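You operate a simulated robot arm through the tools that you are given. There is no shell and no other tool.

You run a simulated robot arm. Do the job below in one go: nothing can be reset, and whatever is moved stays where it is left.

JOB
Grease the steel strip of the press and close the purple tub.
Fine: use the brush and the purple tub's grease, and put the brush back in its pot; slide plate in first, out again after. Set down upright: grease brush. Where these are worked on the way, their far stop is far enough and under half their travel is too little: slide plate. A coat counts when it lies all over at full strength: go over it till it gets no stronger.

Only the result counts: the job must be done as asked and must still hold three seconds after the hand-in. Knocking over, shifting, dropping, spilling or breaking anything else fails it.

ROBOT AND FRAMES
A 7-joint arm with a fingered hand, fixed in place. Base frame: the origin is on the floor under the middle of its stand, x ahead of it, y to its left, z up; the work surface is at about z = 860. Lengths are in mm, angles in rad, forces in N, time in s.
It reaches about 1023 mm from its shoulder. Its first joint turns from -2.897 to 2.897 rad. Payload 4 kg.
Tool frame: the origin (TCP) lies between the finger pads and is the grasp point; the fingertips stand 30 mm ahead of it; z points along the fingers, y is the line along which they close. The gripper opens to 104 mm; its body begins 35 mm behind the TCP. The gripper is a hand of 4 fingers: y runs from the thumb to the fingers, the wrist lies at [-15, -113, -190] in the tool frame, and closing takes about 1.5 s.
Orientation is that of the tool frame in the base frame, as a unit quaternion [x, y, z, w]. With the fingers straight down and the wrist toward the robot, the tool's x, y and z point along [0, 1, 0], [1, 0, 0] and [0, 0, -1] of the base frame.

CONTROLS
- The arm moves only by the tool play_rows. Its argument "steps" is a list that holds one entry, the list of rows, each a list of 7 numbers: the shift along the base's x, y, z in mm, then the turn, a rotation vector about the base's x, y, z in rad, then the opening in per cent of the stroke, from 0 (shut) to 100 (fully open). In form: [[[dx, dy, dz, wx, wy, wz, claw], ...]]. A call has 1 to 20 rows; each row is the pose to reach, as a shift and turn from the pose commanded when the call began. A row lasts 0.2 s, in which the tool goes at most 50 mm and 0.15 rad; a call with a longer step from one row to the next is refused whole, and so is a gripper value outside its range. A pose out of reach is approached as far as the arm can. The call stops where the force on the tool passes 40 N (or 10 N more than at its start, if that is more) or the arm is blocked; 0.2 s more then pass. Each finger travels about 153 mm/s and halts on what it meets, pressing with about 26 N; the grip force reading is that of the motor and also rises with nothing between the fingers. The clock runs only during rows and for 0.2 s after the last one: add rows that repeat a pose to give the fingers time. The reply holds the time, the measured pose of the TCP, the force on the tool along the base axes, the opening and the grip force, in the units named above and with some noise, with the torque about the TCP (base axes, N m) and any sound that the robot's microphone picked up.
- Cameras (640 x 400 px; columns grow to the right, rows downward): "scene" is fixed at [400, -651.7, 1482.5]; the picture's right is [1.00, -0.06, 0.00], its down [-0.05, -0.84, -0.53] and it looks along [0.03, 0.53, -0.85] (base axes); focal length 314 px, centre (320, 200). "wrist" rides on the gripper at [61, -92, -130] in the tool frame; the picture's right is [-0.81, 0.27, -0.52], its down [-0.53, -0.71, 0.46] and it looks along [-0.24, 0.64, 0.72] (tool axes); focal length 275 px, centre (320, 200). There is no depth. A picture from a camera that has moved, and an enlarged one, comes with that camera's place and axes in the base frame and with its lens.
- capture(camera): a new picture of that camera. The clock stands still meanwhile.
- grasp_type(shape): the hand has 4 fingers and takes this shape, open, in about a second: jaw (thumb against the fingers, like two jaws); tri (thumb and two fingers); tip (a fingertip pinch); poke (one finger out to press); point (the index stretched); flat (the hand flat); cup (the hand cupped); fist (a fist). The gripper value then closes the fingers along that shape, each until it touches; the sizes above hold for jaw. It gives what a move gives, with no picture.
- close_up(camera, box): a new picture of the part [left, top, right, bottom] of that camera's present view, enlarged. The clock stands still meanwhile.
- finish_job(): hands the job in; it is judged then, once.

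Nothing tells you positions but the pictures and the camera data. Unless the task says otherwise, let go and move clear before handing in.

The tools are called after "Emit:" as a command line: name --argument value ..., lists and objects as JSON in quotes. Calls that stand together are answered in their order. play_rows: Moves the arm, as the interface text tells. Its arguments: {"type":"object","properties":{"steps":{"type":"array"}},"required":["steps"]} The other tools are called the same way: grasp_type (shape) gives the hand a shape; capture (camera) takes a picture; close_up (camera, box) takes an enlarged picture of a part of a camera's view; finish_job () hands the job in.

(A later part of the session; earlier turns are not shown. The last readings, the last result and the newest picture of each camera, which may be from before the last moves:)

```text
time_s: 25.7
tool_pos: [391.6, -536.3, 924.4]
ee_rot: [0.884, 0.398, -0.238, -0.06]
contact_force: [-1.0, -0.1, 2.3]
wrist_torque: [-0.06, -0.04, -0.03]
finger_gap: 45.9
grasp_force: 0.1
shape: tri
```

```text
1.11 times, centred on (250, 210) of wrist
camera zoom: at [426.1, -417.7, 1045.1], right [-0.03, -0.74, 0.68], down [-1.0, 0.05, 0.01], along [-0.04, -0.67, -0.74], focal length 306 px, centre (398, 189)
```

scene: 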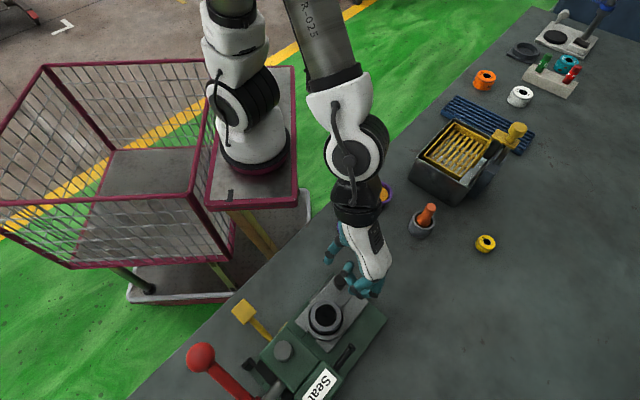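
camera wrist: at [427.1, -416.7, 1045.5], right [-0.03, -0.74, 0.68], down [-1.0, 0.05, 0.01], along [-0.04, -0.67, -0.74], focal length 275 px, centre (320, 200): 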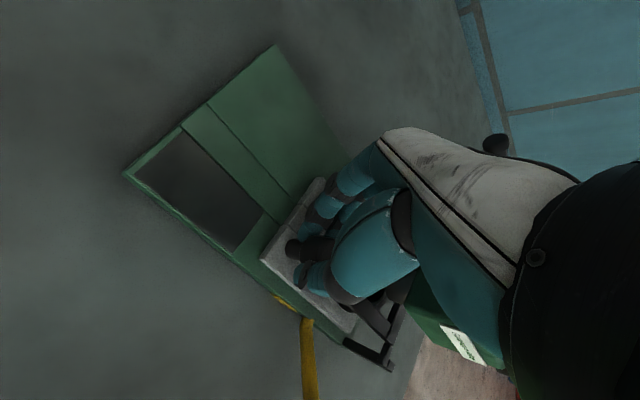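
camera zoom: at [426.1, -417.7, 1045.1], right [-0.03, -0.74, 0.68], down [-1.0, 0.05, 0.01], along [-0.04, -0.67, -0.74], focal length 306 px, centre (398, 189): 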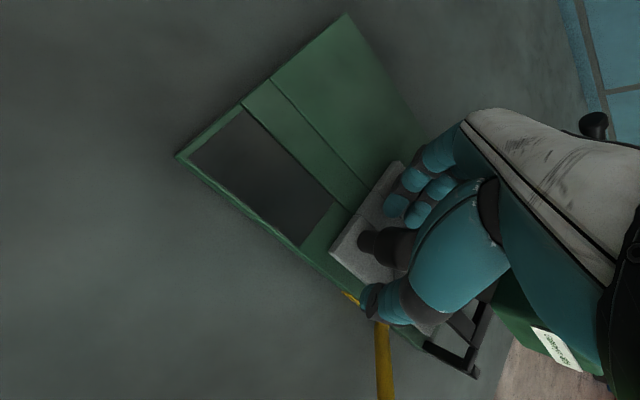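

The knob is released and the strip is exposed. I'll lift up, return the hand to upright with a yaw that keeps the wrist comfortable, and travel high to above the brush pot.

Emit:
play_rows --steps '[[[0, 0, 40, 0, 0, 0, 45], [0, 0, 85, 0, 0, 0, 45], [0, 0, 130, 0, 0, 0, 45], [10, 10, 155, -0.0179, -0.0706, -0.1184, 45], [45, 36, 155, -0.0358, -0.1412, -0.2368, 45], [80, 62, 155, -0.0536, -0.2119, -0.3552, 45], [115, 88, 155, -0.0715, -0.2825, -0.4736, 45], [150, 114, 155, -0.0894, -0.3531, -0.592, 45], [185, 140, 155, -0.1073, -0.4237, -0.7104, 45], [220, 166, 155, -0.1251, -0.4943, -0.8288, 45], [246, 188, 155, -0.1251, -0.4943, -0.8288, 45], [246, 188, 155, -0.1251, -0.4943, -0.8288, 45]]]'

Emit:
capture --camera "wrist"

Emit:
capture --camera "scene"

```text
time_s: 28.3
tool_pos: [638.0, -348.6, 1079.7]
ee_rot: [1.0, 0.0, -0.001, 0.0]
contact_force: [0.4, 0.3, 0.3]
wrist_torque: [0.02, -0.01, 0.0]
finger_gap: 46.5
grasp_force: 0.1
shape: tri
```

```text
taken
camera wrist: at [699.4, -255.8, 1210.6], right [-0.81, -0.27, 0.52], down [-0.53, 0.71, -0.46], along [-0.24, -0.64, -0.72], focal length 275 px, centre (320, 200)
```

wrist: 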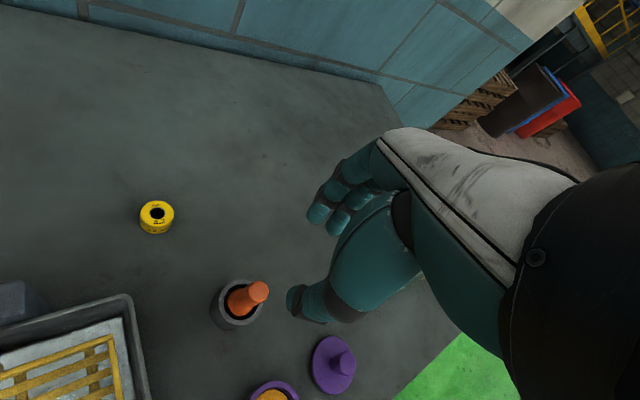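

```text
taken
```

scene: 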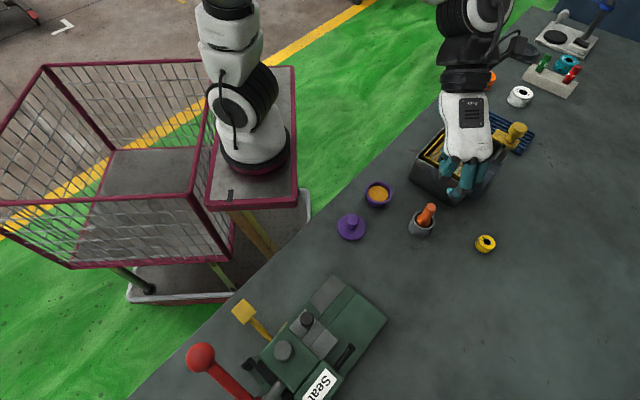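

The hand is upright above the pot and the plate is parked in. I'll zoom in to refine the brush, tub, and lid positions.

Emit:
close_up --camera "wrist" --box '[190, 260, 350, 400]'

Emit:
close_up --camera "scene" --box '[330, 170, 450, 250]'

Emit:
close_up --camera "scene" --box '[230, 260, 400, 380]'

```text
2.86 times, centred on (270, 330) of wrist
camera zoom: at [699.4, -255.8, 1210.6], right [-0.81, -0.27, 0.52], down [-0.53, 0.71, -0.46], along [-0.24, -0.64, -0.72], focal length 786 px, centre (463, -171)
```

zoom: 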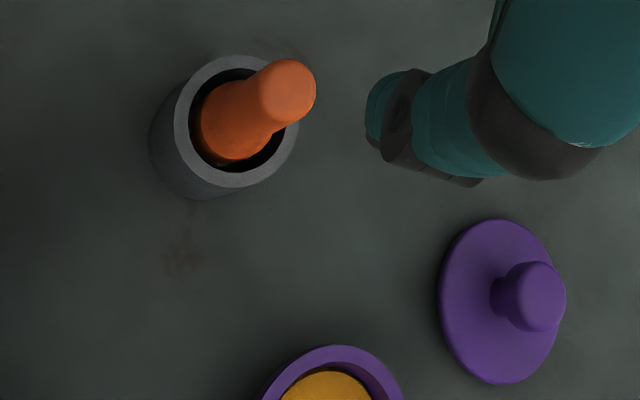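

```text
5.00 times, centred on (390, 210) of scene
camera zoom: at [400.0, -651.7, 1482.5], right [1.0, -0.06, 0.0], down [-0.05, -0.84, -0.53], along [0.03, 0.53, -0.85], focal length 1568 px, centre (-30, 150)
```

zoom: 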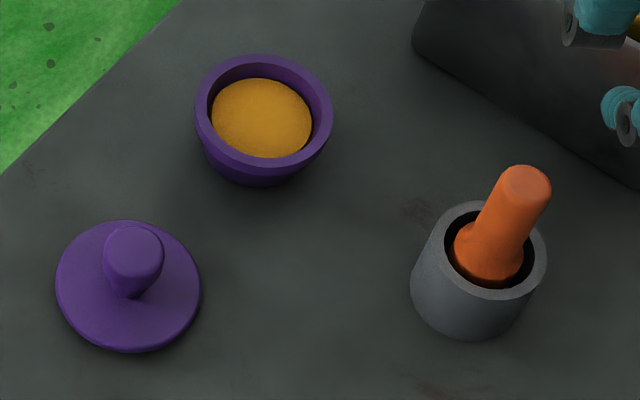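

```text
3.33 times, centred on (315, 320) of scene
camera zoom: at [400.0, -651.7, 1482.5], right [1.0, -0.06, 0.0], down [-0.05, -0.84, -0.53], along [0.03, 0.53, -0.85], focal length 1045 px, centre (337, -200)
```

zoom: 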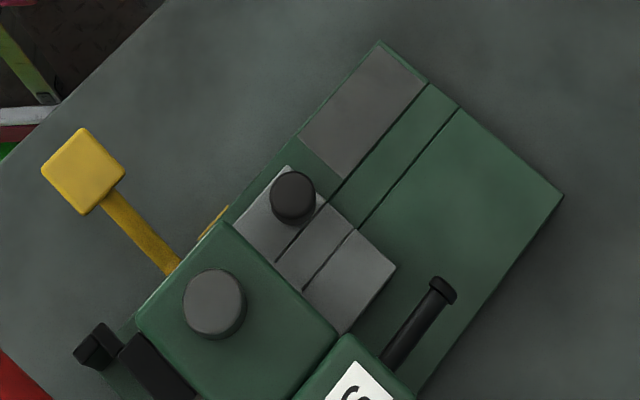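

The handle top is at about (637, −347.5, 948) and almost vertical; the pot rim is at z≈899. I'll go down around the handle, keeping the fingertips above the rim.

Emit:
play_rows --steps '[[[-0.5, 1, -40, 0, 0, 0, 45], [-0.5, 1, -80, 0, 0, 0, 45], [-0.5, 1, -110, 0, 0, 0, 45], [-0.5, 1, -130, 0, 0, 0, 45], [-0.5, 1, -142, 0, 0, 0, 45], [-0.5, 1, -142, 0, 0, 0, 45]]]'

Emit:
close_up --camera "wrist" --box '[190, 150, 410, 370]'

Emit:
close_up --camera "scene" --box '[360, 140, 500, 260]'

```text
time_s: 29.7
tool_pos: [639.3, -346.8, 938.2]
ee_rot: [1.0, 0.0, -0.001, 0.001]
contact_force: [1.1, 0.5, -0.3]
wrist_torque: [-0.03, 0.02, -0.02]
finger_gap: 46.4
grasp_force: 0.0
shape: tri
```

```text
1.82 times, centred on (300, 260) of wrist
camera zoom: at [700.5, -254.6, 1069.4], right [-0.81, -0.27, 0.52], down [-0.53, 0.71, -0.46], along [-0.24, -0.64, -0.72], focal length 500 px, centre (356, 91)
```

zoom: 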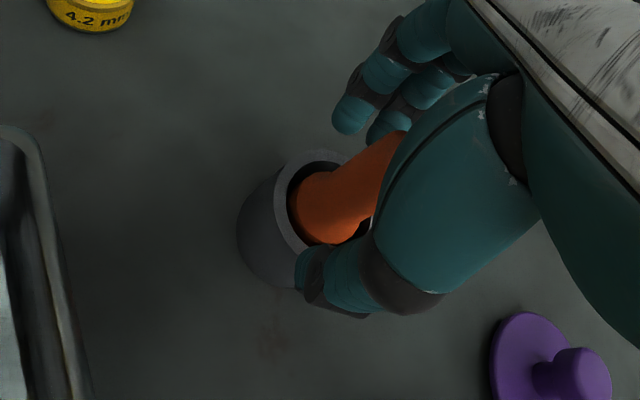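

```text
3.33 times, centred on (430, 200) of scene
camera zoom: at [400.0, -651.7, 1482.5], right [1.0, -0.06, 0.0], down [-0.05, -0.84, -0.53], along [0.03, 0.53, -0.85], focal length 1045 px, centre (-47, 200)
```

zoom: 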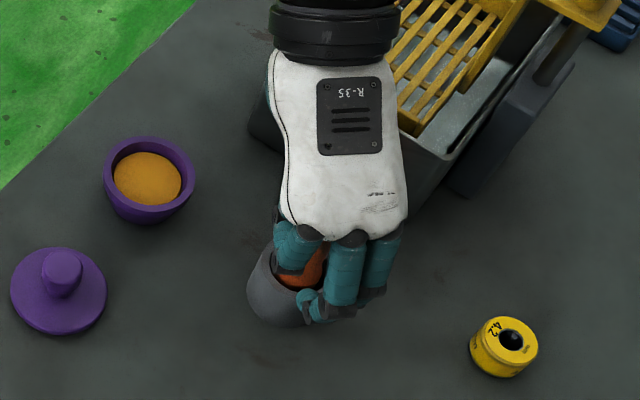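

The handle lies between the thumb and fingers. I'll close on it.

Emit:
play_rows --steps '[[[0, 0, 0, 0, 0, 0, 30], [0, 0, 0, 0, 0, 0, 20], [0, 0, 0, 0, 0, 0, 10], [0, 0, 0, 0, 0, 0, 0], [0, 0, 0, 0, 0, 0, 0], [0, 0, 0, 0, 0, 0, 0]]]'

Emit:
close_up --camera "wrist" --box '[190, 150, 410, 370]'

Emit:
close_up --camera "scene" --box '[360, 140, 500, 260]'

```text
time_s: 31.1
tool_pos: [638.4, -347.3, 937.6]
ee_rot: [1.0, -0.001, 0.0, 0.0]
contact_force: [0.8, -0.2, 1.1]
wrist_torque: [0.0, -0.01, 0.0]
finger_gap: 10.8
grasp_force: 26.1
shape: tri
```

```text
1.82 times, centred on (300, 260) of wrist
camera zoom: at [700.5, -254.7, 1069.6], right [-0.81, -0.27, 0.52], down [-0.53, 0.71, -0.46], along [-0.24, -0.64, -0.72], focal length 500 px, centre (356, 91)
```

zoom: 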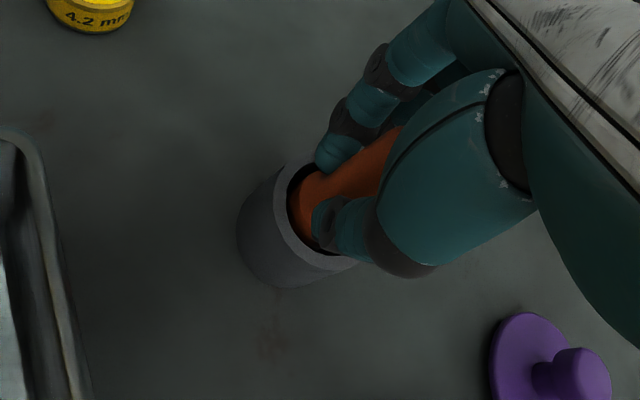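

```text
3.33 times, centred on (430, 200) of scene
camera zoom: at [400.0, -651.7, 1482.5], right [1.0, -0.06, 0.0], down [-0.05, -0.84, -0.53], along [0.03, 0.53, -0.85], focal length 1045 px, centre (-47, 200)
```

zoom: 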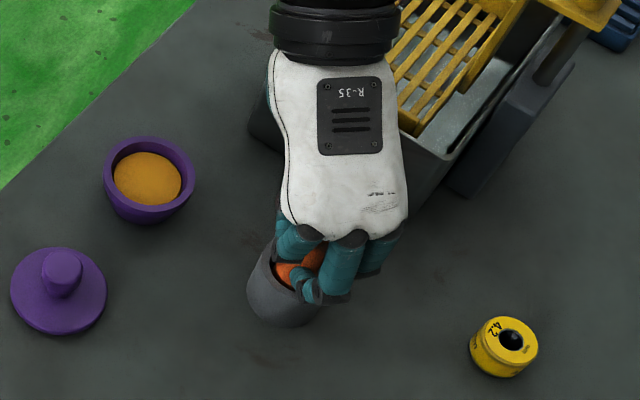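

I have the brush gripped at TCP (638.4, −347.3, 937.6), and I'll return it to that pose later. Now I'll lift it straight up.

Emit:
play_rows --steps '[[[0, 0, 15, 0, 0, 0, 0], [0, 0, 35, 0, 0, 0, 0], [0, 0, 60, 0, 0, 0, 0], [0, 0, 90, 0, 0, 0, 0], [0, 0, 120, 0, 0, 0, 0], [0, 0, 120, 0, 0, 0, 0]]]'

Emit:
capture --camera "wrist"

Emit:
close_up --camera "wrist" --box '[190, 150, 410, 370]'

Emit:
close_up --camera "scene" --box '[360, 100, 500, 260]'

```text
time_s: 32.5
tool_pos: [636.2, -348.4, 1056.3]
ee_rot: [1.0, 0.0, 0.0, 0.0]
contact_force: [0.6, -0.4, -0.8]
wrist_torque: [0.02, -0.02, -0.03]
finger_gap: 10.7
grasp_force: 25.9
shape: tri
```

```text
taken
camera wrist: at [698.4, -256.1, 1188.5], right [-0.81, -0.27, 0.52], down [-0.53, 0.71, -0.46], along [-0.24, -0.64, -0.72], focal length 275 px, centre (320, 200)
```

wrist: 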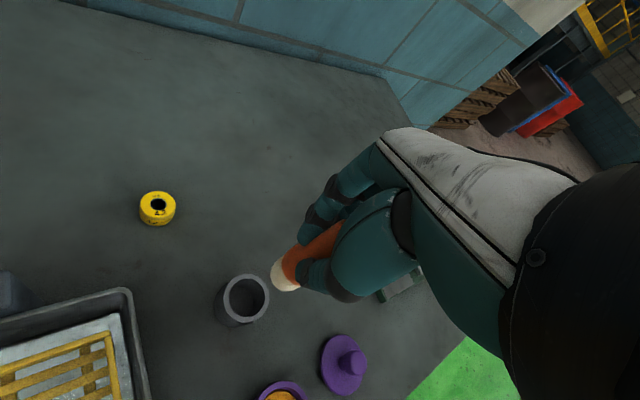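

```text
1.82 times, centred on (300, 260) of wrist
camera zoom: at [698.4, -256.1, 1188.5], right [-0.81, -0.27, 0.52], down [-0.53, 0.71, -0.46], along [-0.24, -0.64, -0.72], focal length 500 px, centre (356, 91)
```

zoom: 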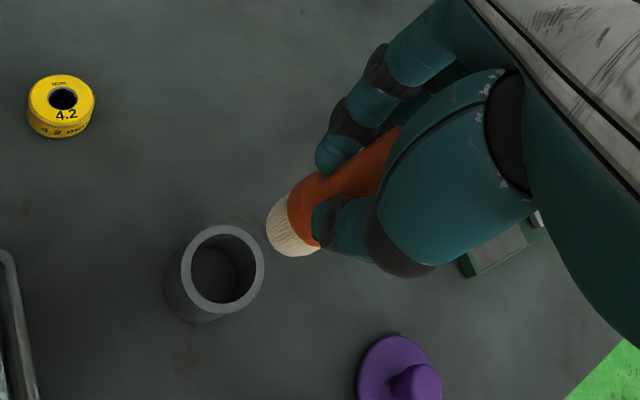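

```text
2.50 times, centred on (430, 180) of scene
camera zoom: at [400.0, -651.7, 1482.5], right [1.0, -0.06, 0.0], down [-0.05, -0.84, -0.53], along [0.03, 0.53, -0.85], focal length 784 px, centre (45, 250)
```

zoom: 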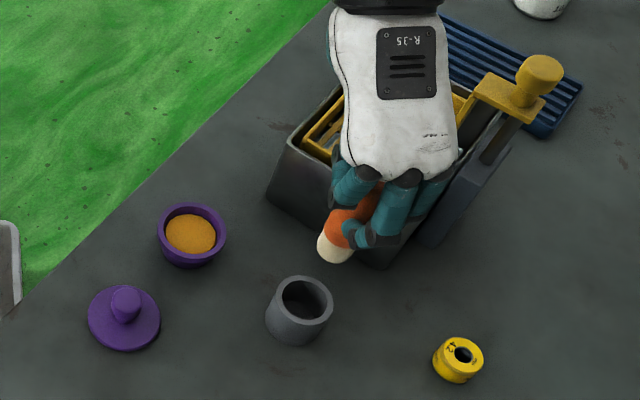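

The brush is held upright with its bristle end about 75 mm below the TCP. I'll carry it high to above the purple tub and check alignment there.

Emit:
play_rows --steps '[[[-25, 20, 5, 0, 0, 0, 0], [-50, 40, 5, 0, 0, 0, 0], [-70, 60, 5, 0, 0, 0, 0], [-84, 75, 5, 0, 0, 0, 0], [-84, 75, 5, 0, 0, 0, 0]]]'

Emit:
close_up --camera "wrist" --box '[150, 180, 390, 400]'

Emit:
close_up --camera "scene" --box '[310, 100, 450, 260]'

```text
time_s: 33.7
tool_pos: [551.8, -273.2, 1062.6]
ee_rot: [1.0, 0.0, 0.0, 0.001]
contact_force: [-0.3, -0.4, -0.4]
wrist_torque: [-0.01, 0.03, -0.01]
finger_gap: 10.9
grasp_force: 26.2
shape: tri
```

```text
1.82 times, centred on (270, 290) of wrist
camera zoom: at [614.4, -180.3, 1193.6], right [-0.81, -0.27, 0.52], down [-0.53, 0.71, -0.46], along [-0.24, -0.64, -0.72], focal length 500 px, centre (411, 36)
```

zoom: 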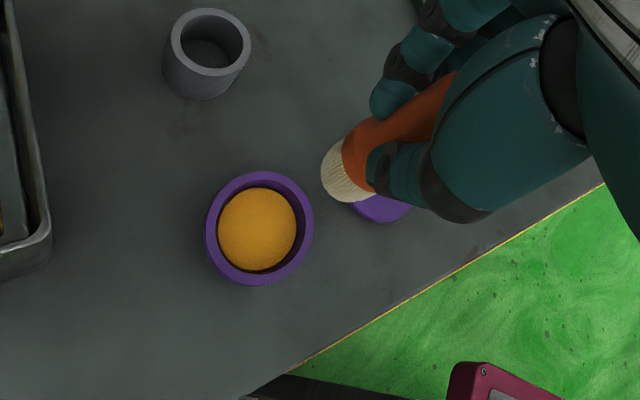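

```text
2.50 times, centred on (380, 180) of scene
camera zoom: at [400.0, -651.7, 1482.5], right [1.0, -0.06, 0.0], down [-0.05, -0.84, -0.53], along [0.03, 0.53, -0.85], focal length 784 px, centre (170, 250)
```

zoom: 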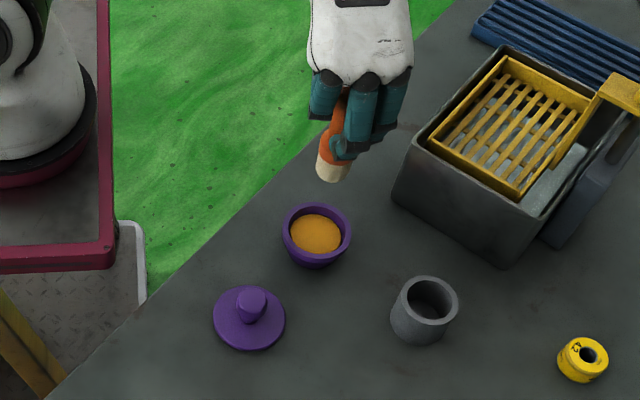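

The tub centre comes out at (555.6, −265) with its rim at z≈882. I'll move over it and go down until the bristles reach the grease.

Emit:
play_rows --steps '[[[2, 4, -20, 0, 0, 0, 0], [3.8, 7, -50, 0, 0, 0, 0], [3.8, 7, -80, 0, 0, 0, 0], [3.8, 7, -100, 0, 0, 0, 0], [3.8, 7, -108, 0, 0, 0, 0], [3.8, 7, -108, 0, 0, 0, 0]]]'

Emit:
close_up --camera "wrist" --box '[150, 180, 390, 400]'

Emit:
close_up --camera "scene" --box '[310, 100, 450, 260]'

```text
time_s: 35.1
tool_pos: [570.0, -267.4, 959.3]
ee_rot: [1.0, -0.001, -0.001, 0.0]
contact_force: [-0.3, -0.3, -0.1]
wrist_torque: [-0.03, -0.01, -0.02]
finger_gap: 10.9
grasp_force: 26.3
shape: tri
out of reach, approached as far as the arm can: row 4, 5, 6
```

```text
1.82 times, centred on (270, 290) of wrist
camera zoom: at [630.9, -175.0, 1090.7], right [-0.81, -0.27, 0.52], down [-0.53, 0.71, -0.45], along [-0.25, -0.64, -0.72], focal length 500 px, centre (411, 36)
```

zoom: 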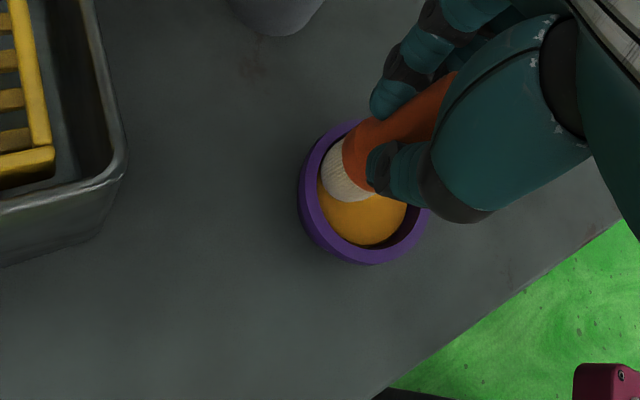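

```text
2.50 times, centred on (380, 180) of scene
camera zoom: at [400.0, -651.7, 1482.5], right [1.0, -0.06, 0.0], down [-0.05, -0.84, -0.53], along [0.03, 0.53, -0.85], focal length 784 px, centre (170, 250)
```

zoom: 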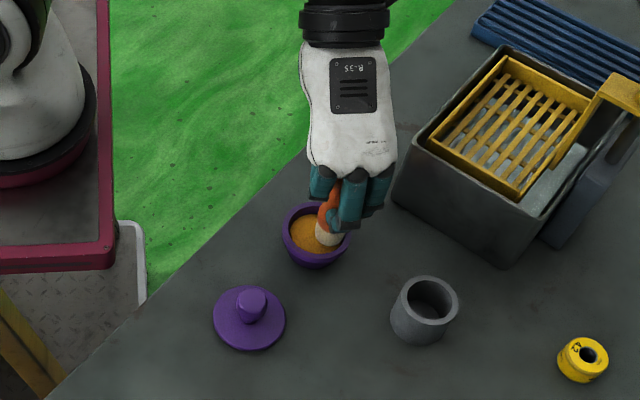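

The arm hit its near-reach limit, with the bristles just above the grease. I'll raise slightly, yaw the hand so the wrist sits further from the base, and retry.

Emit:
play_rows --steps '[[[0, 0, 25, 0, 0, 0, 0], [0, 0, 55, 0, 0, 0, 0], [-5, 1, 60, 0, 0, -0.13, 0], [-10, 2, 60, 0, 0, -0.26, 0], [-14, 2, 60, 0, 0, -0.4, 0], [-14, 2, 60, 0, 0, -0.53, 0], [-14, 2, 60, 0, 0, -0.66, 0], [-14, 2, 60, 0, 0, -0.66, 0]]]'

Emit:
close_up --camera "wrist" --box '[150, 180, 390, 400]'

Emit:
capture --camera "scene"

```text
time_s: 36.9
tool_pos: [554.8, -266.1, 1020.2]
ee_rot: [0.946, -0.324, 0.0, 0.0]
contact_force: [0.1, -0.7, -1.1]
wrist_torque: [0.03, 0.04, 0.01]
finger_gap: 10.6
grasp_force: 25.8
shape: tri
```

```text
1.82 times, centred on (270, 290) of wrist
camera zoom: at [660.0, -229.8, 1151.2], right [-0.81, 0.28, 0.52], down [0.02, 0.89, -0.46], along [-0.59, -0.36, -0.72], focal length 500 px, centre (411, 36)
```

zoom: 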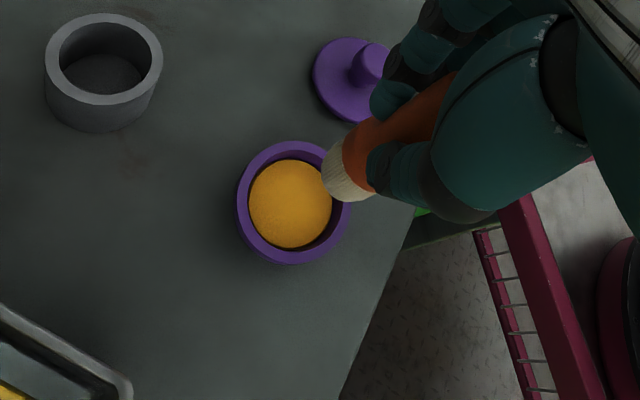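

```text
taken
```

scene: 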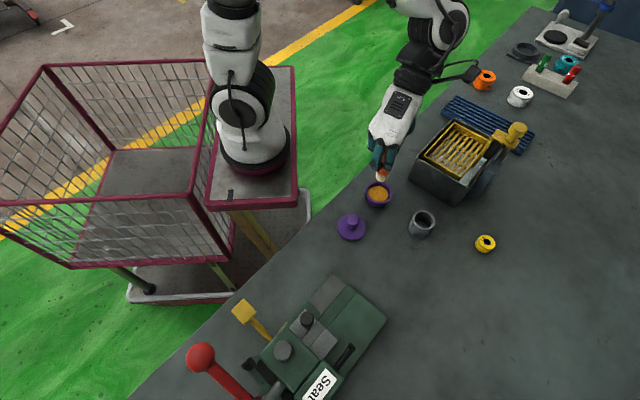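

Alignment looks good. I'll go down toward the grease.

Emit:
play_rows --steps '[[[0, 0, -25, 0, 0, 0, 0], [0, 0, -50, 0, 0, 0, 0], [0, 0, -65, 0, 0, 0, 0], [0, 0, -70, 0, 0, 0, 0], [0, 0, -70, 0, 0, 0, 0]]]'

Emit:
close_up --camera "wrist" --box '[150, 180, 390, 400]'

Emit:
close_up --camera "scene" --box '[310, 120, 430, 240]'

```text
time_s: 37.9
tool_pos: [555.7, -264.8, 954.7]
ee_rot: [0.946, -0.325, 0.003, 0.001]
contact_force: [-0.6, 1.5, 26.4]
wrist_torque: [-0.05, 0.17, -0.05]
finger_gap: 13.4
grasp_force: 25.6
shape: tri
stopped in row 4: the force on the tool passed its limit at 44 N (the readings are from after the stop); the commanded pose is now the measured one
```

```text
1.82 times, centred on (270, 290) of wrist
camera zoom: at [659.6, -229.1, 1086.6], right [-0.81, 0.28, 0.51], down [0.02, 0.89, -0.46], along [-0.58, -0.36, -0.73], focal length 500 px, centre (411, 36)
```

zoom: 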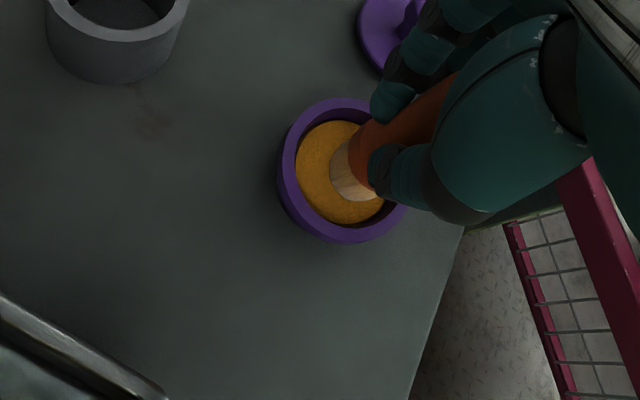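

```text
3.33 times, centred on (370, 180) of scene
camera zoom: at [400.0, -651.7, 1482.5], right [1.0, -0.06, 0.0], down [-0.05, -0.84, -0.53], along [0.03, 0.53, -0.85], focal length 1045 px, centre (153, 267)
```

zoom: 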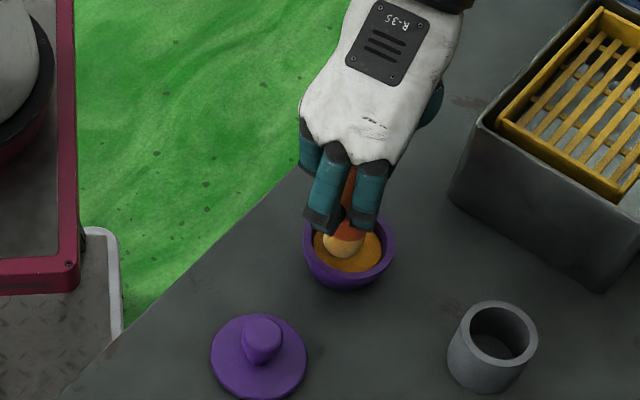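

The bristles touched the grease surface and are taking colour. I'll ease the pressure off a little and check the brush in the hand.

Emit:
play_rows --steps '[[[0, 0, 2, 0, 0, 0, 0], [0, 0, 4, 0, 0, 0, 0], [0, 0, 4, 0, 0, 0, 0]]]'

Emit:
close_up --camera "wrist" --box '[240, 210, 360, 330]'

```text
time_s: 38.7
tool_pos: [555.3, -265.7, 957.4]
ee_rot: [0.946, -0.325, 0.002, 0.001]
contact_force: [0.0, -0.7, 0.1]
wrist_torque: [0.02, -0.02, -0.01]
finger_gap: 12.0
grasp_force: 26.0
shape: tri
```

```text
3.33 times, centred on (300, 270) of wrist
camera zoom: at [659.9, -229.5, 1088.8], right [-0.81, 0.28, 0.51], down [0.02, 0.89, -0.46], along [-0.59, -0.36, -0.73], focal length 918 px, centre (387, -33)
```

zoom: 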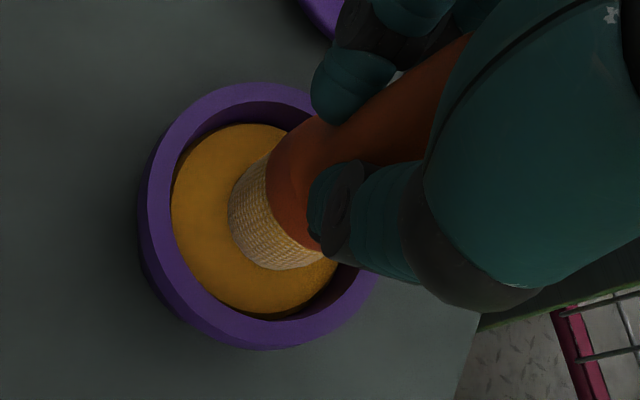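

Contact is released. I'll raise the brush out and check whether it picked up grease.

Emit:
play_rows --steps '[[[0, 0, 20, 0, 0, 0, 0], [0, 0, 50, 0, 0, 0, 0], [0, 0, 60, 0, 0, 0, 0], [0, 0, 60, 0, 0, 0, 0]]]'

Emit:
close_up --camera "wrist" --box '[220, 200, 360, 340]'

Emit:
close_up --camera "scene" --box '[330, 130, 430, 230]'

```text
time_s: 39.7
tool_pos: [555.1, -264.9, 1016.2]
ee_rot: [0.946, -0.325, 0.003, 0.0]
contact_force: [-0.7, -0.7, 0.0]
wrist_torque: [0.0, 0.01, 0.02]
finger_gap: 12.3
grasp_force: 26.1
shape: tri
```

```text
2.86 times, centred on (290, 270) of wrist
camera zoom: at [659.7, -229.0, 1148.7], right [-0.81, 0.28, 0.51], down [0.02, 0.89, -0.46], along [-0.59, -0.36, -0.73], focal length 786 px, centre (406, 0)
```

zoom: 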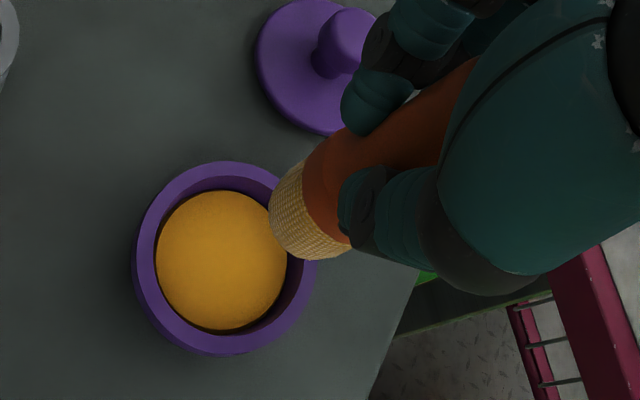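

```text
4.00 times, centred on (380, 180) of scene
camera zoom: at [400.0, -651.7, 1482.5], right [1.0, -0.06, 0.0], down [-0.05, -0.84, -0.53], along [0.03, 0.53, -0.85], focal length 1254 px, centre (80, 280)
```

zoom: 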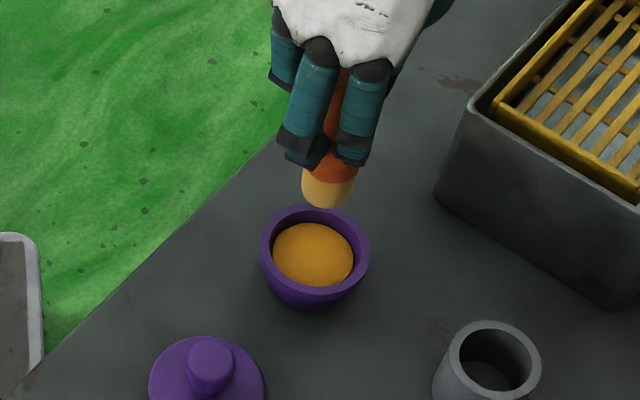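

The bristles went from cream to amber, so the brush has picked up grease. I'll dip once more gently with a short dwell so it's well loaded.

Emit:
play_rows --steps '[[[0, 0, -25, 0, 0, 0, 0], [0, 0, -48, 0, 0, 0, 0], [0, 0, -57, 0, 0, 0, 0], [0, 0, -60, 0, 0, 0, 0], [0, 0, -61.5, 0, 0, 0, 0], [3, 0, -61.5, 0, 0, 0, 0], [0, 3, -61.5, 0, 0, 0, 0], [-3, 0, -61.5, 0, 0, 0, 0], [0, -3, -61.5, 0, 0, 0, 0], [0, 0, -61.5, 0, 0, 0, 0]]]'

Emit:
close_up --camera "wrist" --box '[220, 200, 360, 340]'

```text
time_s: 41.9
tool_pos: [554.2, -265.6, 956.1]
ee_rot: [0.946, -0.325, 0.003, 0.0]
contact_force: [0.0, -1.6, 4.5]
wrist_torque: [-0.05, 0.02, -0.01]
finger_gap: 12.0
grasp_force: 26.3
shape: tri
```

```text
2.86 times, centred on (290, 270) of wrist
camera zoom: at [660.0, -229.6, 1088.0], right [-0.81, 0.28, 0.51], down [0.02, 0.89, -0.46], along [-0.59, -0.36, -0.73], focal length 786 px, centre (406, 0)
```

zoom: 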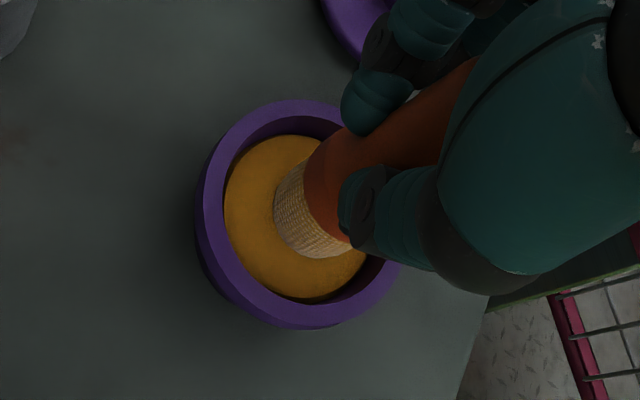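

The brush is loaded (light 4.5 N contact). I'll lift, carry it high over to the press strip, turning the wrist back, and hover there.

Emit:
play_rows --steps '[[[0, 0, 30, 0, 0, 0, 0], [0, 0, 70, 0, 0, 0, 0], [-10, -15, 90, 0, 0, 0.14, 0], [-20, -35, 90, 0, 0, 0.28, 0], [-35, -60, 90, 0, 0, 0.42, 0], [-50, -85, 90, 0, 0, 0.56, 0], [-65, -110, 90, 0, 0, 0.7, 0], [-80, -135, 90, 0, 0, 0.84, 0], [-95, -160, 90, 0, 0, 0.98, 0], [-110, -185, 90, 0, 0, 1.12, 0], [-122, -205, 90, 0, 0, 1.26, 0], [-129.3, -215.9, 80, 0, 0, 1.4, 0], [-129.3, -215.9, 60, 0, 0, 1.4454, 0], [-129.3, -215.9, 45, 0, 0, 1.4454, 0], [-129.3, -215.9, 45, 0, 0, 1.4454, 0]]]'

Emit:
capture --camera "wrist"

Emit:
close_up --camera "wrist" --box '[160, 180, 380, 400]'

Emit:
close_up --camera "scene" --box '[250, 220, 410, 380]'

```text
time_s: 45.1
tool_pos: [425.8, -481.1, 1000.7]
ee_rot: [0.924, 0.383, 0.003, 0.0]
contact_force: [0.1, 1.5, -0.1]
wrist_torque: [0.01, 0.02, 0.0]
finger_gap: 11.7
grasp_force: 26.0
shape: tri
```

```text
taken
camera wrist: at [404.8, -372.4, 1132.2], right [-0.38, -0.77, 0.51], down [-0.88, 0.13, -0.46], along [0.29, -0.63, -0.73], focal length 275 px, centre (320, 200)
```

wrist: 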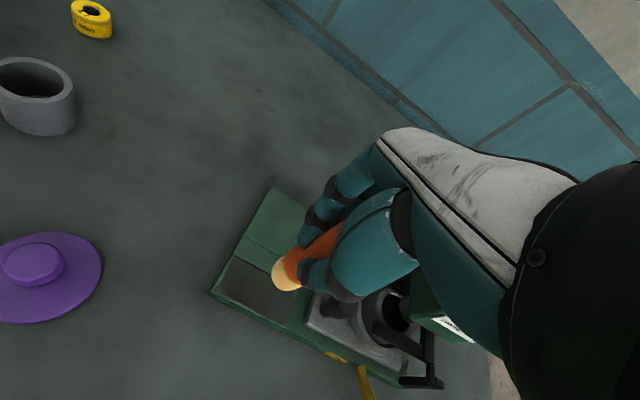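

```text
1.82 times, centred on (270, 290) of wrist
camera zoom: at [404.8, -372.4, 1132.2], right [-0.38, -0.77, 0.51], down [-0.88, 0.13, -0.46], along [0.29, -0.63, -0.73], focal length 500 px, centre (411, 36)
```

zoom: 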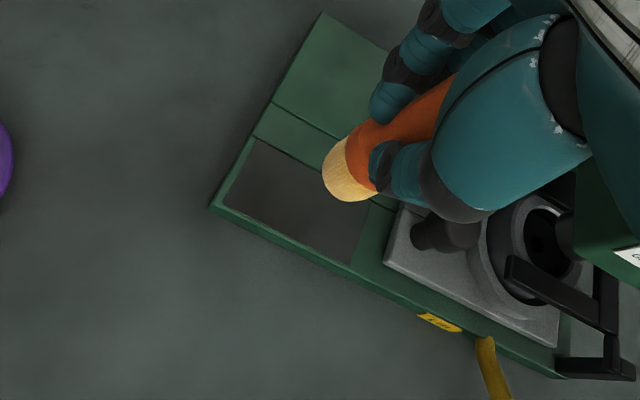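

```text
2.50 times, centred on (330, 300) of scene
camera zoom: at [400.0, -651.7, 1482.5], right [1.0, -0.06, 0.0], down [-0.05, -0.84, -0.53], along [0.03, 0.53, -0.85], focal length 784 px, centre (295, -50)
```

zoom: 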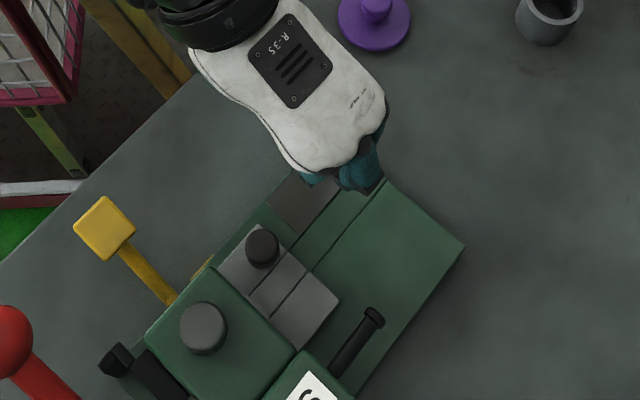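

The strip spans about e1 623–657, e2 −76…−4, and the brush tip is above its middle. I'll go down near the surface and feel for contact.

Emit:
play_rows --steps '[[[0, 0, -20, 0, 0, 0, 0], [0, 0, -35, 0, 0, 0, 0], [0, 0, -42, 0, 0, 0, 0], [0, 0, -45, 0, 0, 0, 0], [0, 0, -45, 0, 0, 0, 0]]]'

Emit:
close_up --camera "wrist" --box '[160, 180, 380, 400]'

```text
time_s: 46.3
tool_pos: [426.2, -480.1, 956.3]
ee_rot: [0.924, 0.382, 0.002, -0.002]
contact_force: [0.2, 0.2, 0.5]
wrist_torque: [0.04, 0.01, 0.01]
finger_gap: 11.7
grasp_force: 26.1
shape: tri
```

```text
1.82 times, centred on (270, 290) of wrist
camera zoom: at [404.4, -372.1, 1088.1], right [-0.38, -0.77, 0.51], down [-0.88, 0.13, -0.46], along [0.29, -0.63, -0.73], focal length 500 px, centre (411, 36)
```

zoom: 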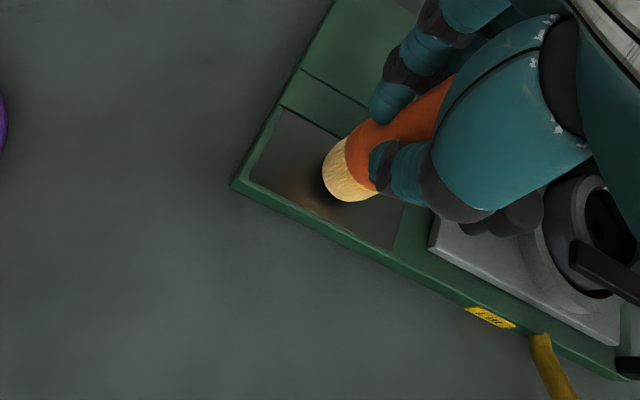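

The brush is very close to the strip. I'll lower it in small steps.

Emit:
play_rows --steps '[[[0, 0, -1.5, 0, 0, 0, 0], [0, 0, -3, 0, 0, 0, 0], [0, 0, -3, 0, 0, 0, 0]]]'

```text
time_s: 47.1
tool_pos: [426.0, -480.8, 953.0]
ee_rot: [0.924, 0.382, 0.003, -0.001]
contact_force: [0.1, -0.3, 0.3]
wrist_torque: [0.0, 0.02, 0.02]
finger_gap: 11.7
grasp_force: 26.0
shape: tri
```

Emit:
play_rows --steps '[[[0, 0, -1, 0, 0, 0, 0], [0, 0, -2, 0, 0, 0, 0], [0, 0, -2, 0, 0, 0, 0]]]'

Emit:
close_up --camera "wrist" --box '[200, 200, 340, 340]'

```text
time_s: 47.9
tool_pos: [425.6, -481.5, 950.3]
ee_rot: [0.924, 0.382, 0.002, -0.001]
contact_force: [-0.1, 0.0, -0.6]
wrist_torque: [0.01, 0.03, 0.03]
finger_gap: 11.6
grasp_force: 26.3
shape: tri
```

```text
2.86 times, centred on (270, 270) of wrist
camera zoom: at [404.5, -372.8, 1082.6], right [-0.38, -0.77, 0.51], down [-0.88, 0.13, -0.46], along [0.29, -0.63, -0.73], focal length 786 px, centre (463, 0)
```

zoom: 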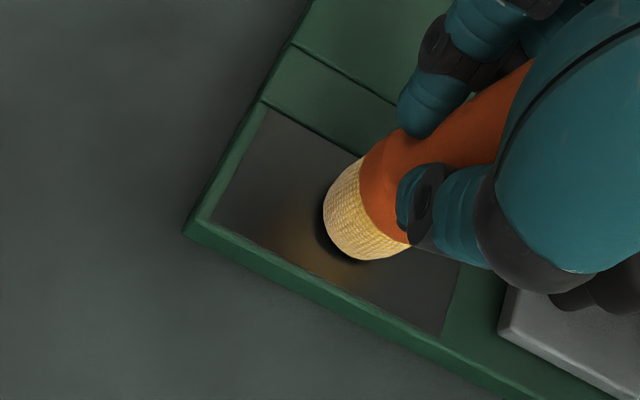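

Emit:
play_rows --steps '[[[0, 0, -1, 0, 0, 0, 0], [0, 0, -2, 0, 0, 0, 0], [0, 0, -2, 0, 0, 0, 0]]]'

Emit:
play_rows --steps '[[[0, 0, -1, 0, 0, 0, 0], [0, 0, -1, 0, 0, 0, 0]]]'

```text
time_s: 48.7
tool_pos: [426.3, -479.6, 948.8]
ee_rot: [0.924, 0.382, 0.002, -0.001]
contact_force: [0.2, 0.2, -0.5]
wrist_torque: [-0.01, 0.01, 0.01]
finger_gap: 11.6
grasp_force: 26.4
shape: tri
```

```text
time_s: 49.3
tool_pos: [426.8, -481.7, 948.7]
ee_rot: [0.924, 0.382, 0.003, -0.001]
contact_force: [-0.4, 0.1, 0.7]
wrist_torque: [0.02, -0.01, 0.01]
finger_gap: 11.8
grasp_force: 25.9
shape: tri
```

Emit:
play_rows --steps '[[[0, 0, -1, 0, 0, 0, 0], [0, 0, -1, 0, 0, 0, 0]]]'

Emit:
play_rows --steps '[[[0, 0, -1, 0, 0, 0, 0], [0, 0, -1, 0, 0, 0, 0]]]'

Emit:
close_up --camera "wrist" --box '[200, 200, 340, 340]'

```text
time_s: 49.9
tool_pos: [425.4, -481.8, 947.2]
ee_rot: [0.924, 0.383, 0.002, 0.001]
contact_force: [0.8, 0.5, 5.0]
wrist_torque: [0.0, 0.0, -0.01]
finger_gap: 11.6
grasp_force: 26.1
shape: tri
```

```text
time_s: 50.5
tool_pos: [426.4, -481.9, 946.7]
ee_rot: [0.924, 0.383, 0.002, 0.0]
contact_force: [1.0, 2.3, 17.6]
wrist_torque: [-0.05, -0.05, -0.01]
finger_gap: 11.9
grasp_force: 25.4
shape: tri
```

```text
2.86 times, centred on (270, 270) of wrist
camera zoom: at [404.5, -372.6, 1078.2], right [-0.38, -0.77, 0.51], down [-0.88, 0.13, -0.46], along [0.29, -0.63, -0.72], focal length 786 px, centre (463, 0)
```

zoom: 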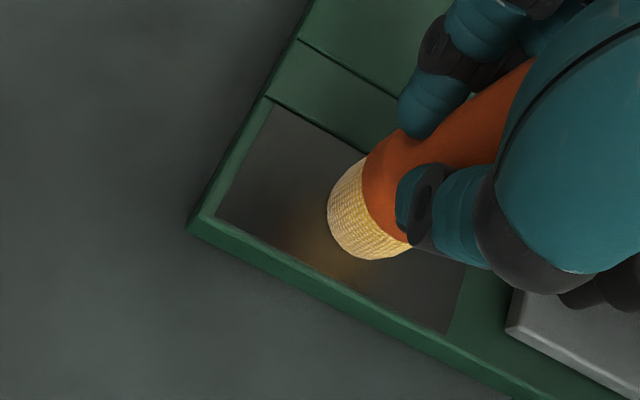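

Contact is at TCP z≈947 with about 10–17 N. I'll start stroking along the strip, first the middle line and then the far line, with light pressure.

Emit:
play_rows --steps '[[[1.41, -1.41, 0.4, 0, 0, 0, 0], [8.49, 5.66, 0.4, 0, 0, 0, 0], [15.56, 12.73, 0.4, 0, 0, 0, 0], [23.33, 20.51, 0.4, 0, 0, 0, 0], [15.56, 12.73, 0.4, 0, 0, 0, 0], [8.49, 5.66, 0.4, 0, 0, 0, 0], [1.41, -1.41, 0.4, 0, 0, 0, 0], [-5.66, -8.49, 0.4, 0, 0, 0, 0], [-12.73, -15.56, 0.4, 0, 0, 0, 0], [-20.51, -23.33, 0.4, 0, 0, 0, 0], [-13.44, -30.41, 0.4, 0, 0, 0, 0], [-5.66, -22.63, 0.4, 0, 0, 0, 0], [1.41, -15.56, 0.4, 0, 0, 0, 0], [8.49, -8.49, 0.4, 0, 0, 0, 0], [15.56, -1.41, 0.4, 0, 0, 0, 0], [22.63, 5.66, 0.4, 0, 0, 0, 0], [30.41, 13.44, 0.4, 0, 0, 0, 0]]]'

Emit:
close_up --camera "wrist" --box '[200, 180, 360, 340]'

Emit:
close_up --camera "scene" --box '[290, 230, 390, 330]'

```text
time_s: 52.4
tool_pos: [421.6, -491.8, 947.3]
ee_rot: [0.924, 0.383, 0.003, 0.002]
contact_force: [2.8, 3.5, 20.5]
wrist_torque: [0.14, -0.21, 0.04]
finger_gap: 12.4
grasp_force: 25.8
shape: tri
stopped in row 9: the force on the tool passed its limit at 42 N (the readings are from after the stop); the commanded pose is now the measured one
```

```text
2.50 times, centred on (280, 260) of wrist
camera zoom: at [399.0, -382.4, 1078.7], right [-0.38, -0.77, 0.52], down [-0.88, 0.13, -0.46], along [0.29, -0.63, -0.72], focal length 688 px, centre (420, 50)
```

zoom: 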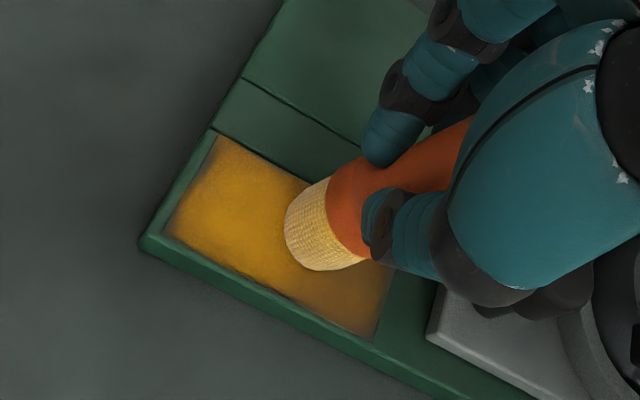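

```text
4.00 times, centred on (340, 280) of scene
camera zoom: at [400.0, -651.7, 1482.5], right [1.0, -0.06, 0.0], down [-0.05, -0.84, -0.53], along [0.03, 0.53, -0.85], focal length 1254 px, centre (240, -120)
```

zoom: 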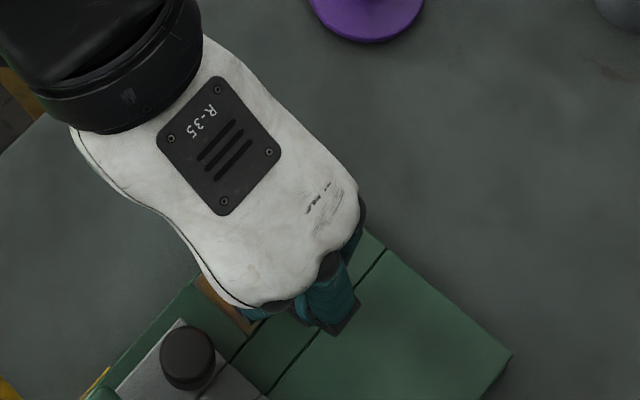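

The coat is spreading in amber over the strip. The push got too firm, so I'll relax upward slightly and read the force.

Emit:
play_rows --steps '[[[0, 0, 1, 0, 0, 0, 0], [0, 0, 1, 0, 0, 0, 0]]]'

```text
time_s: 53.0
tool_pos: [420.1, -490.3, 947.2]
ee_rot: [0.924, 0.383, 0.003, 0.002]
contact_force: [2.8, 2.1, 8.7]
wrist_torque: [0.06, -0.1, 0.04]
finger_gap: 12.1
grasp_force: 26.3
shape: tri
```

Force has eased to about 9 N. I'll continue with a lighter touch: inner end next, then the far line outward.

Emit:
play_rows --steps '[[[-4.24, -4.24, 0.6, 0, 0, 0, 0], [-8.49, -8.49, 0.6, 0, 0, 0, 0], [-12.02, -12.02, 0.6, 0, 0, 0, 0], [-9.19, -14.85, 0.6, 0, 0, 0, 0], [-6.36, -17.68, 0.6, 0, 0, 0, 0], [0, -11.31, 0.6, 0, 0, 0, 0], [7.07, -4.24, 0.6, 0, 0, 0, 0], [14.14, 2.83, 0.6, 0, 0, 0, 0], [21.21, 9.9, 0.6, 0, 0, 0, 0], [28.28, 16.97, 0.6, 0, 0, 0, 0], [34.65, 23.33, 0.6, 0, 0, 0, 0]]]'

Emit:
close_up --camera "wrist" --box '[180, 180, 360, 360]'

```text
time_s: 55.4
tool_pos: [454.3, -468.7, 947.8]
ee_rot: [0.924, 0.383, 0.003, 0.001]
contact_force: [-0.4, 0.5, 1.8]
wrist_torque: [-0.05, 0.04, 0.02]
finger_gap: 12.0
grasp_force: 26.5
shape: tri
```

```text
2.22 times, centred on (270, 270) of wrist
camera zoom: at [433.0, -359.5, 1079.0], right [-0.38, -0.77, 0.51], down [-0.88, 0.13, -0.46], along [0.29, -0.63, -0.72], focal length 612 px, centre (431, 44)
```

zoom: 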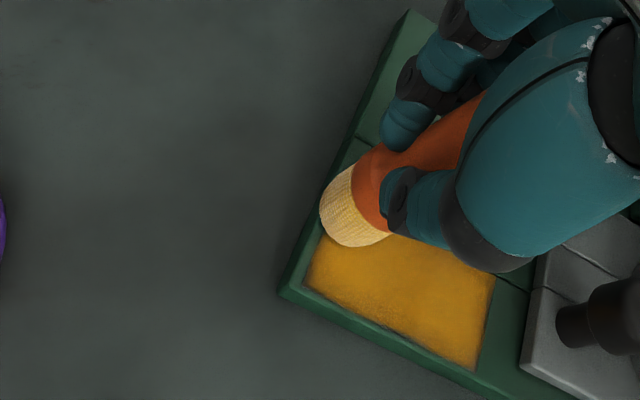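

The coat looks strong at light contact. Next I'll do the near line inward and come back along the middle.

Emit:
play_rows --steps '[[[-4.24, 4.24, -0.2, 0, 0, 0, 0], [-8.49, 8.49, -0.2, 0, 0, 0, 0], [-13.44, 13.44, -0.2, 0, 0, 0, 0], [-20.51, 6.36, -0.1, 0, 0, 0, 0], [-27.58, -0.71, 0, 0, 0, 0, 0], [-34.65, -7.78, 0, 0, 0, 0, 0], [-41.72, -14.85, 0, 0, 0, 0, 0], [-48.79, -21.92, 0, 0, 0, 0, 0], [-53.74, -26.87, 0, 0, 0, 0, 0], [-46.67, -33.94, 0, 0, 0, 0, 0], [-38.18, -25.46, 0, 0, 0, 0, 0], [-29.7, -16.97, 0, 0, 0, 0, 0], [-21.21, -8.49, -0.1, 0, 0, 0, 0], [-12.73, 0, -0.2, 0, 0, 0, 0], [-6.36, 6.36, -0.2, 0, 0, 0, 0]]]'

Emit:
close_up --camera "wrist" --box '[180, 180, 360, 360]'

```text
time_s: 58.5
tool_pos: [449.2, -461.0, 947.8]
ee_rot: [0.924, 0.383, 0.002, 0.001]
contact_force: [0.3, -0.2, -1.8]
wrist_torque: [0.01, -0.03, -0.04]
finger_gap: 12.2
grasp_force: 26.1
shape: tri
```

```text
2.22 times, centred on (270, 270) of wrist
camera zoom: at [426.5, -352.4, 1079.6], right [-0.38, -0.77, 0.51], down [-0.88, 0.13, -0.46], along [0.29, -0.63, -0.72], focal length 612 px, centre (431, 44)
```

zoom: 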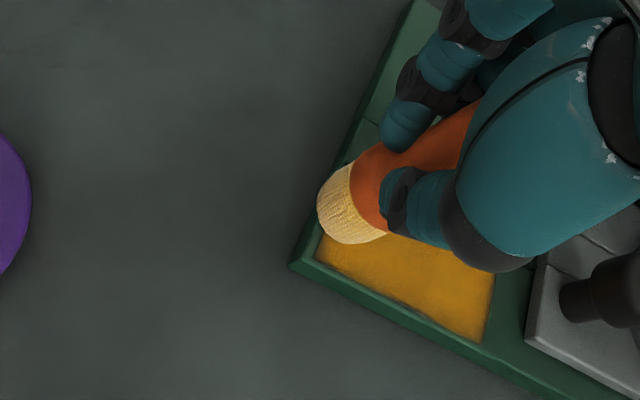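

I'll lift the brush clear and inspect the whole strip.

Emit:
play_rows --steps '[[[0, 0, 20, 0, 0, 0, 0], [15, -15, 50, 0, 0, 0, 0], [35, -35, 70, 0, 0, 0, 0], [35, -35, 70, 0, 0, 0, 0]]]'

Emit:
close_up --camera "wrist" --box '[180, 230, 350, 400]'

Emit:
close_up --camera "scene" --box '[280, 230, 380, 330]'

```text
time_s: 59.5
tool_pos: [483.3, -497.1, 1017.8]
ee_rot: [0.924, 0.382, 0.003, 0.001]
contact_force: [-0.2, -0.1, -0.7]
wrist_torque: [0.0, -0.01, -0.04]
finger_gap: 11.9
grasp_force: 25.9
shape: tri
```

```text
2.35 times, centred on (265, 315) of wrist
camera zoom: at [460.4, -388.4, 1149.6], right [-0.38, -0.77, 0.51], down [-0.88, 0.13, -0.46], along [0.29, -0.63, -0.72], focal length 648 px, centre (449, -71)
```

zoom: 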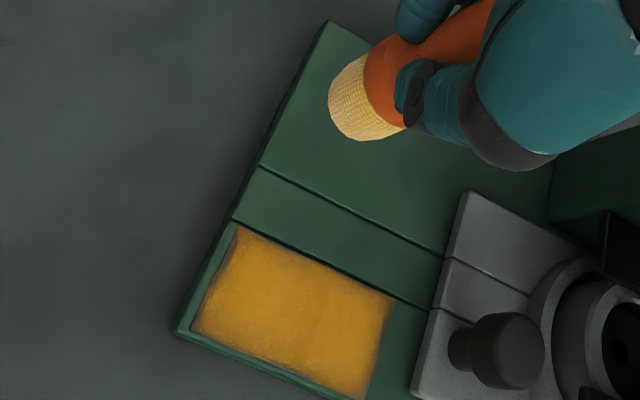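

```text
4.00 times, centred on (330, 280) of scene
camera zoom: at [400.0, -651.7, 1482.5], right [1.0, -0.06, 0.0], down [-0.05, -0.84, -0.53], along [0.03, 0.53, -0.85], focal length 1254 px, centre (280, -120)
```

zoom: 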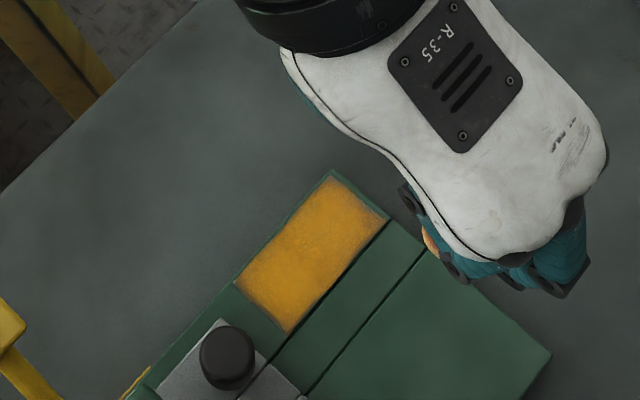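

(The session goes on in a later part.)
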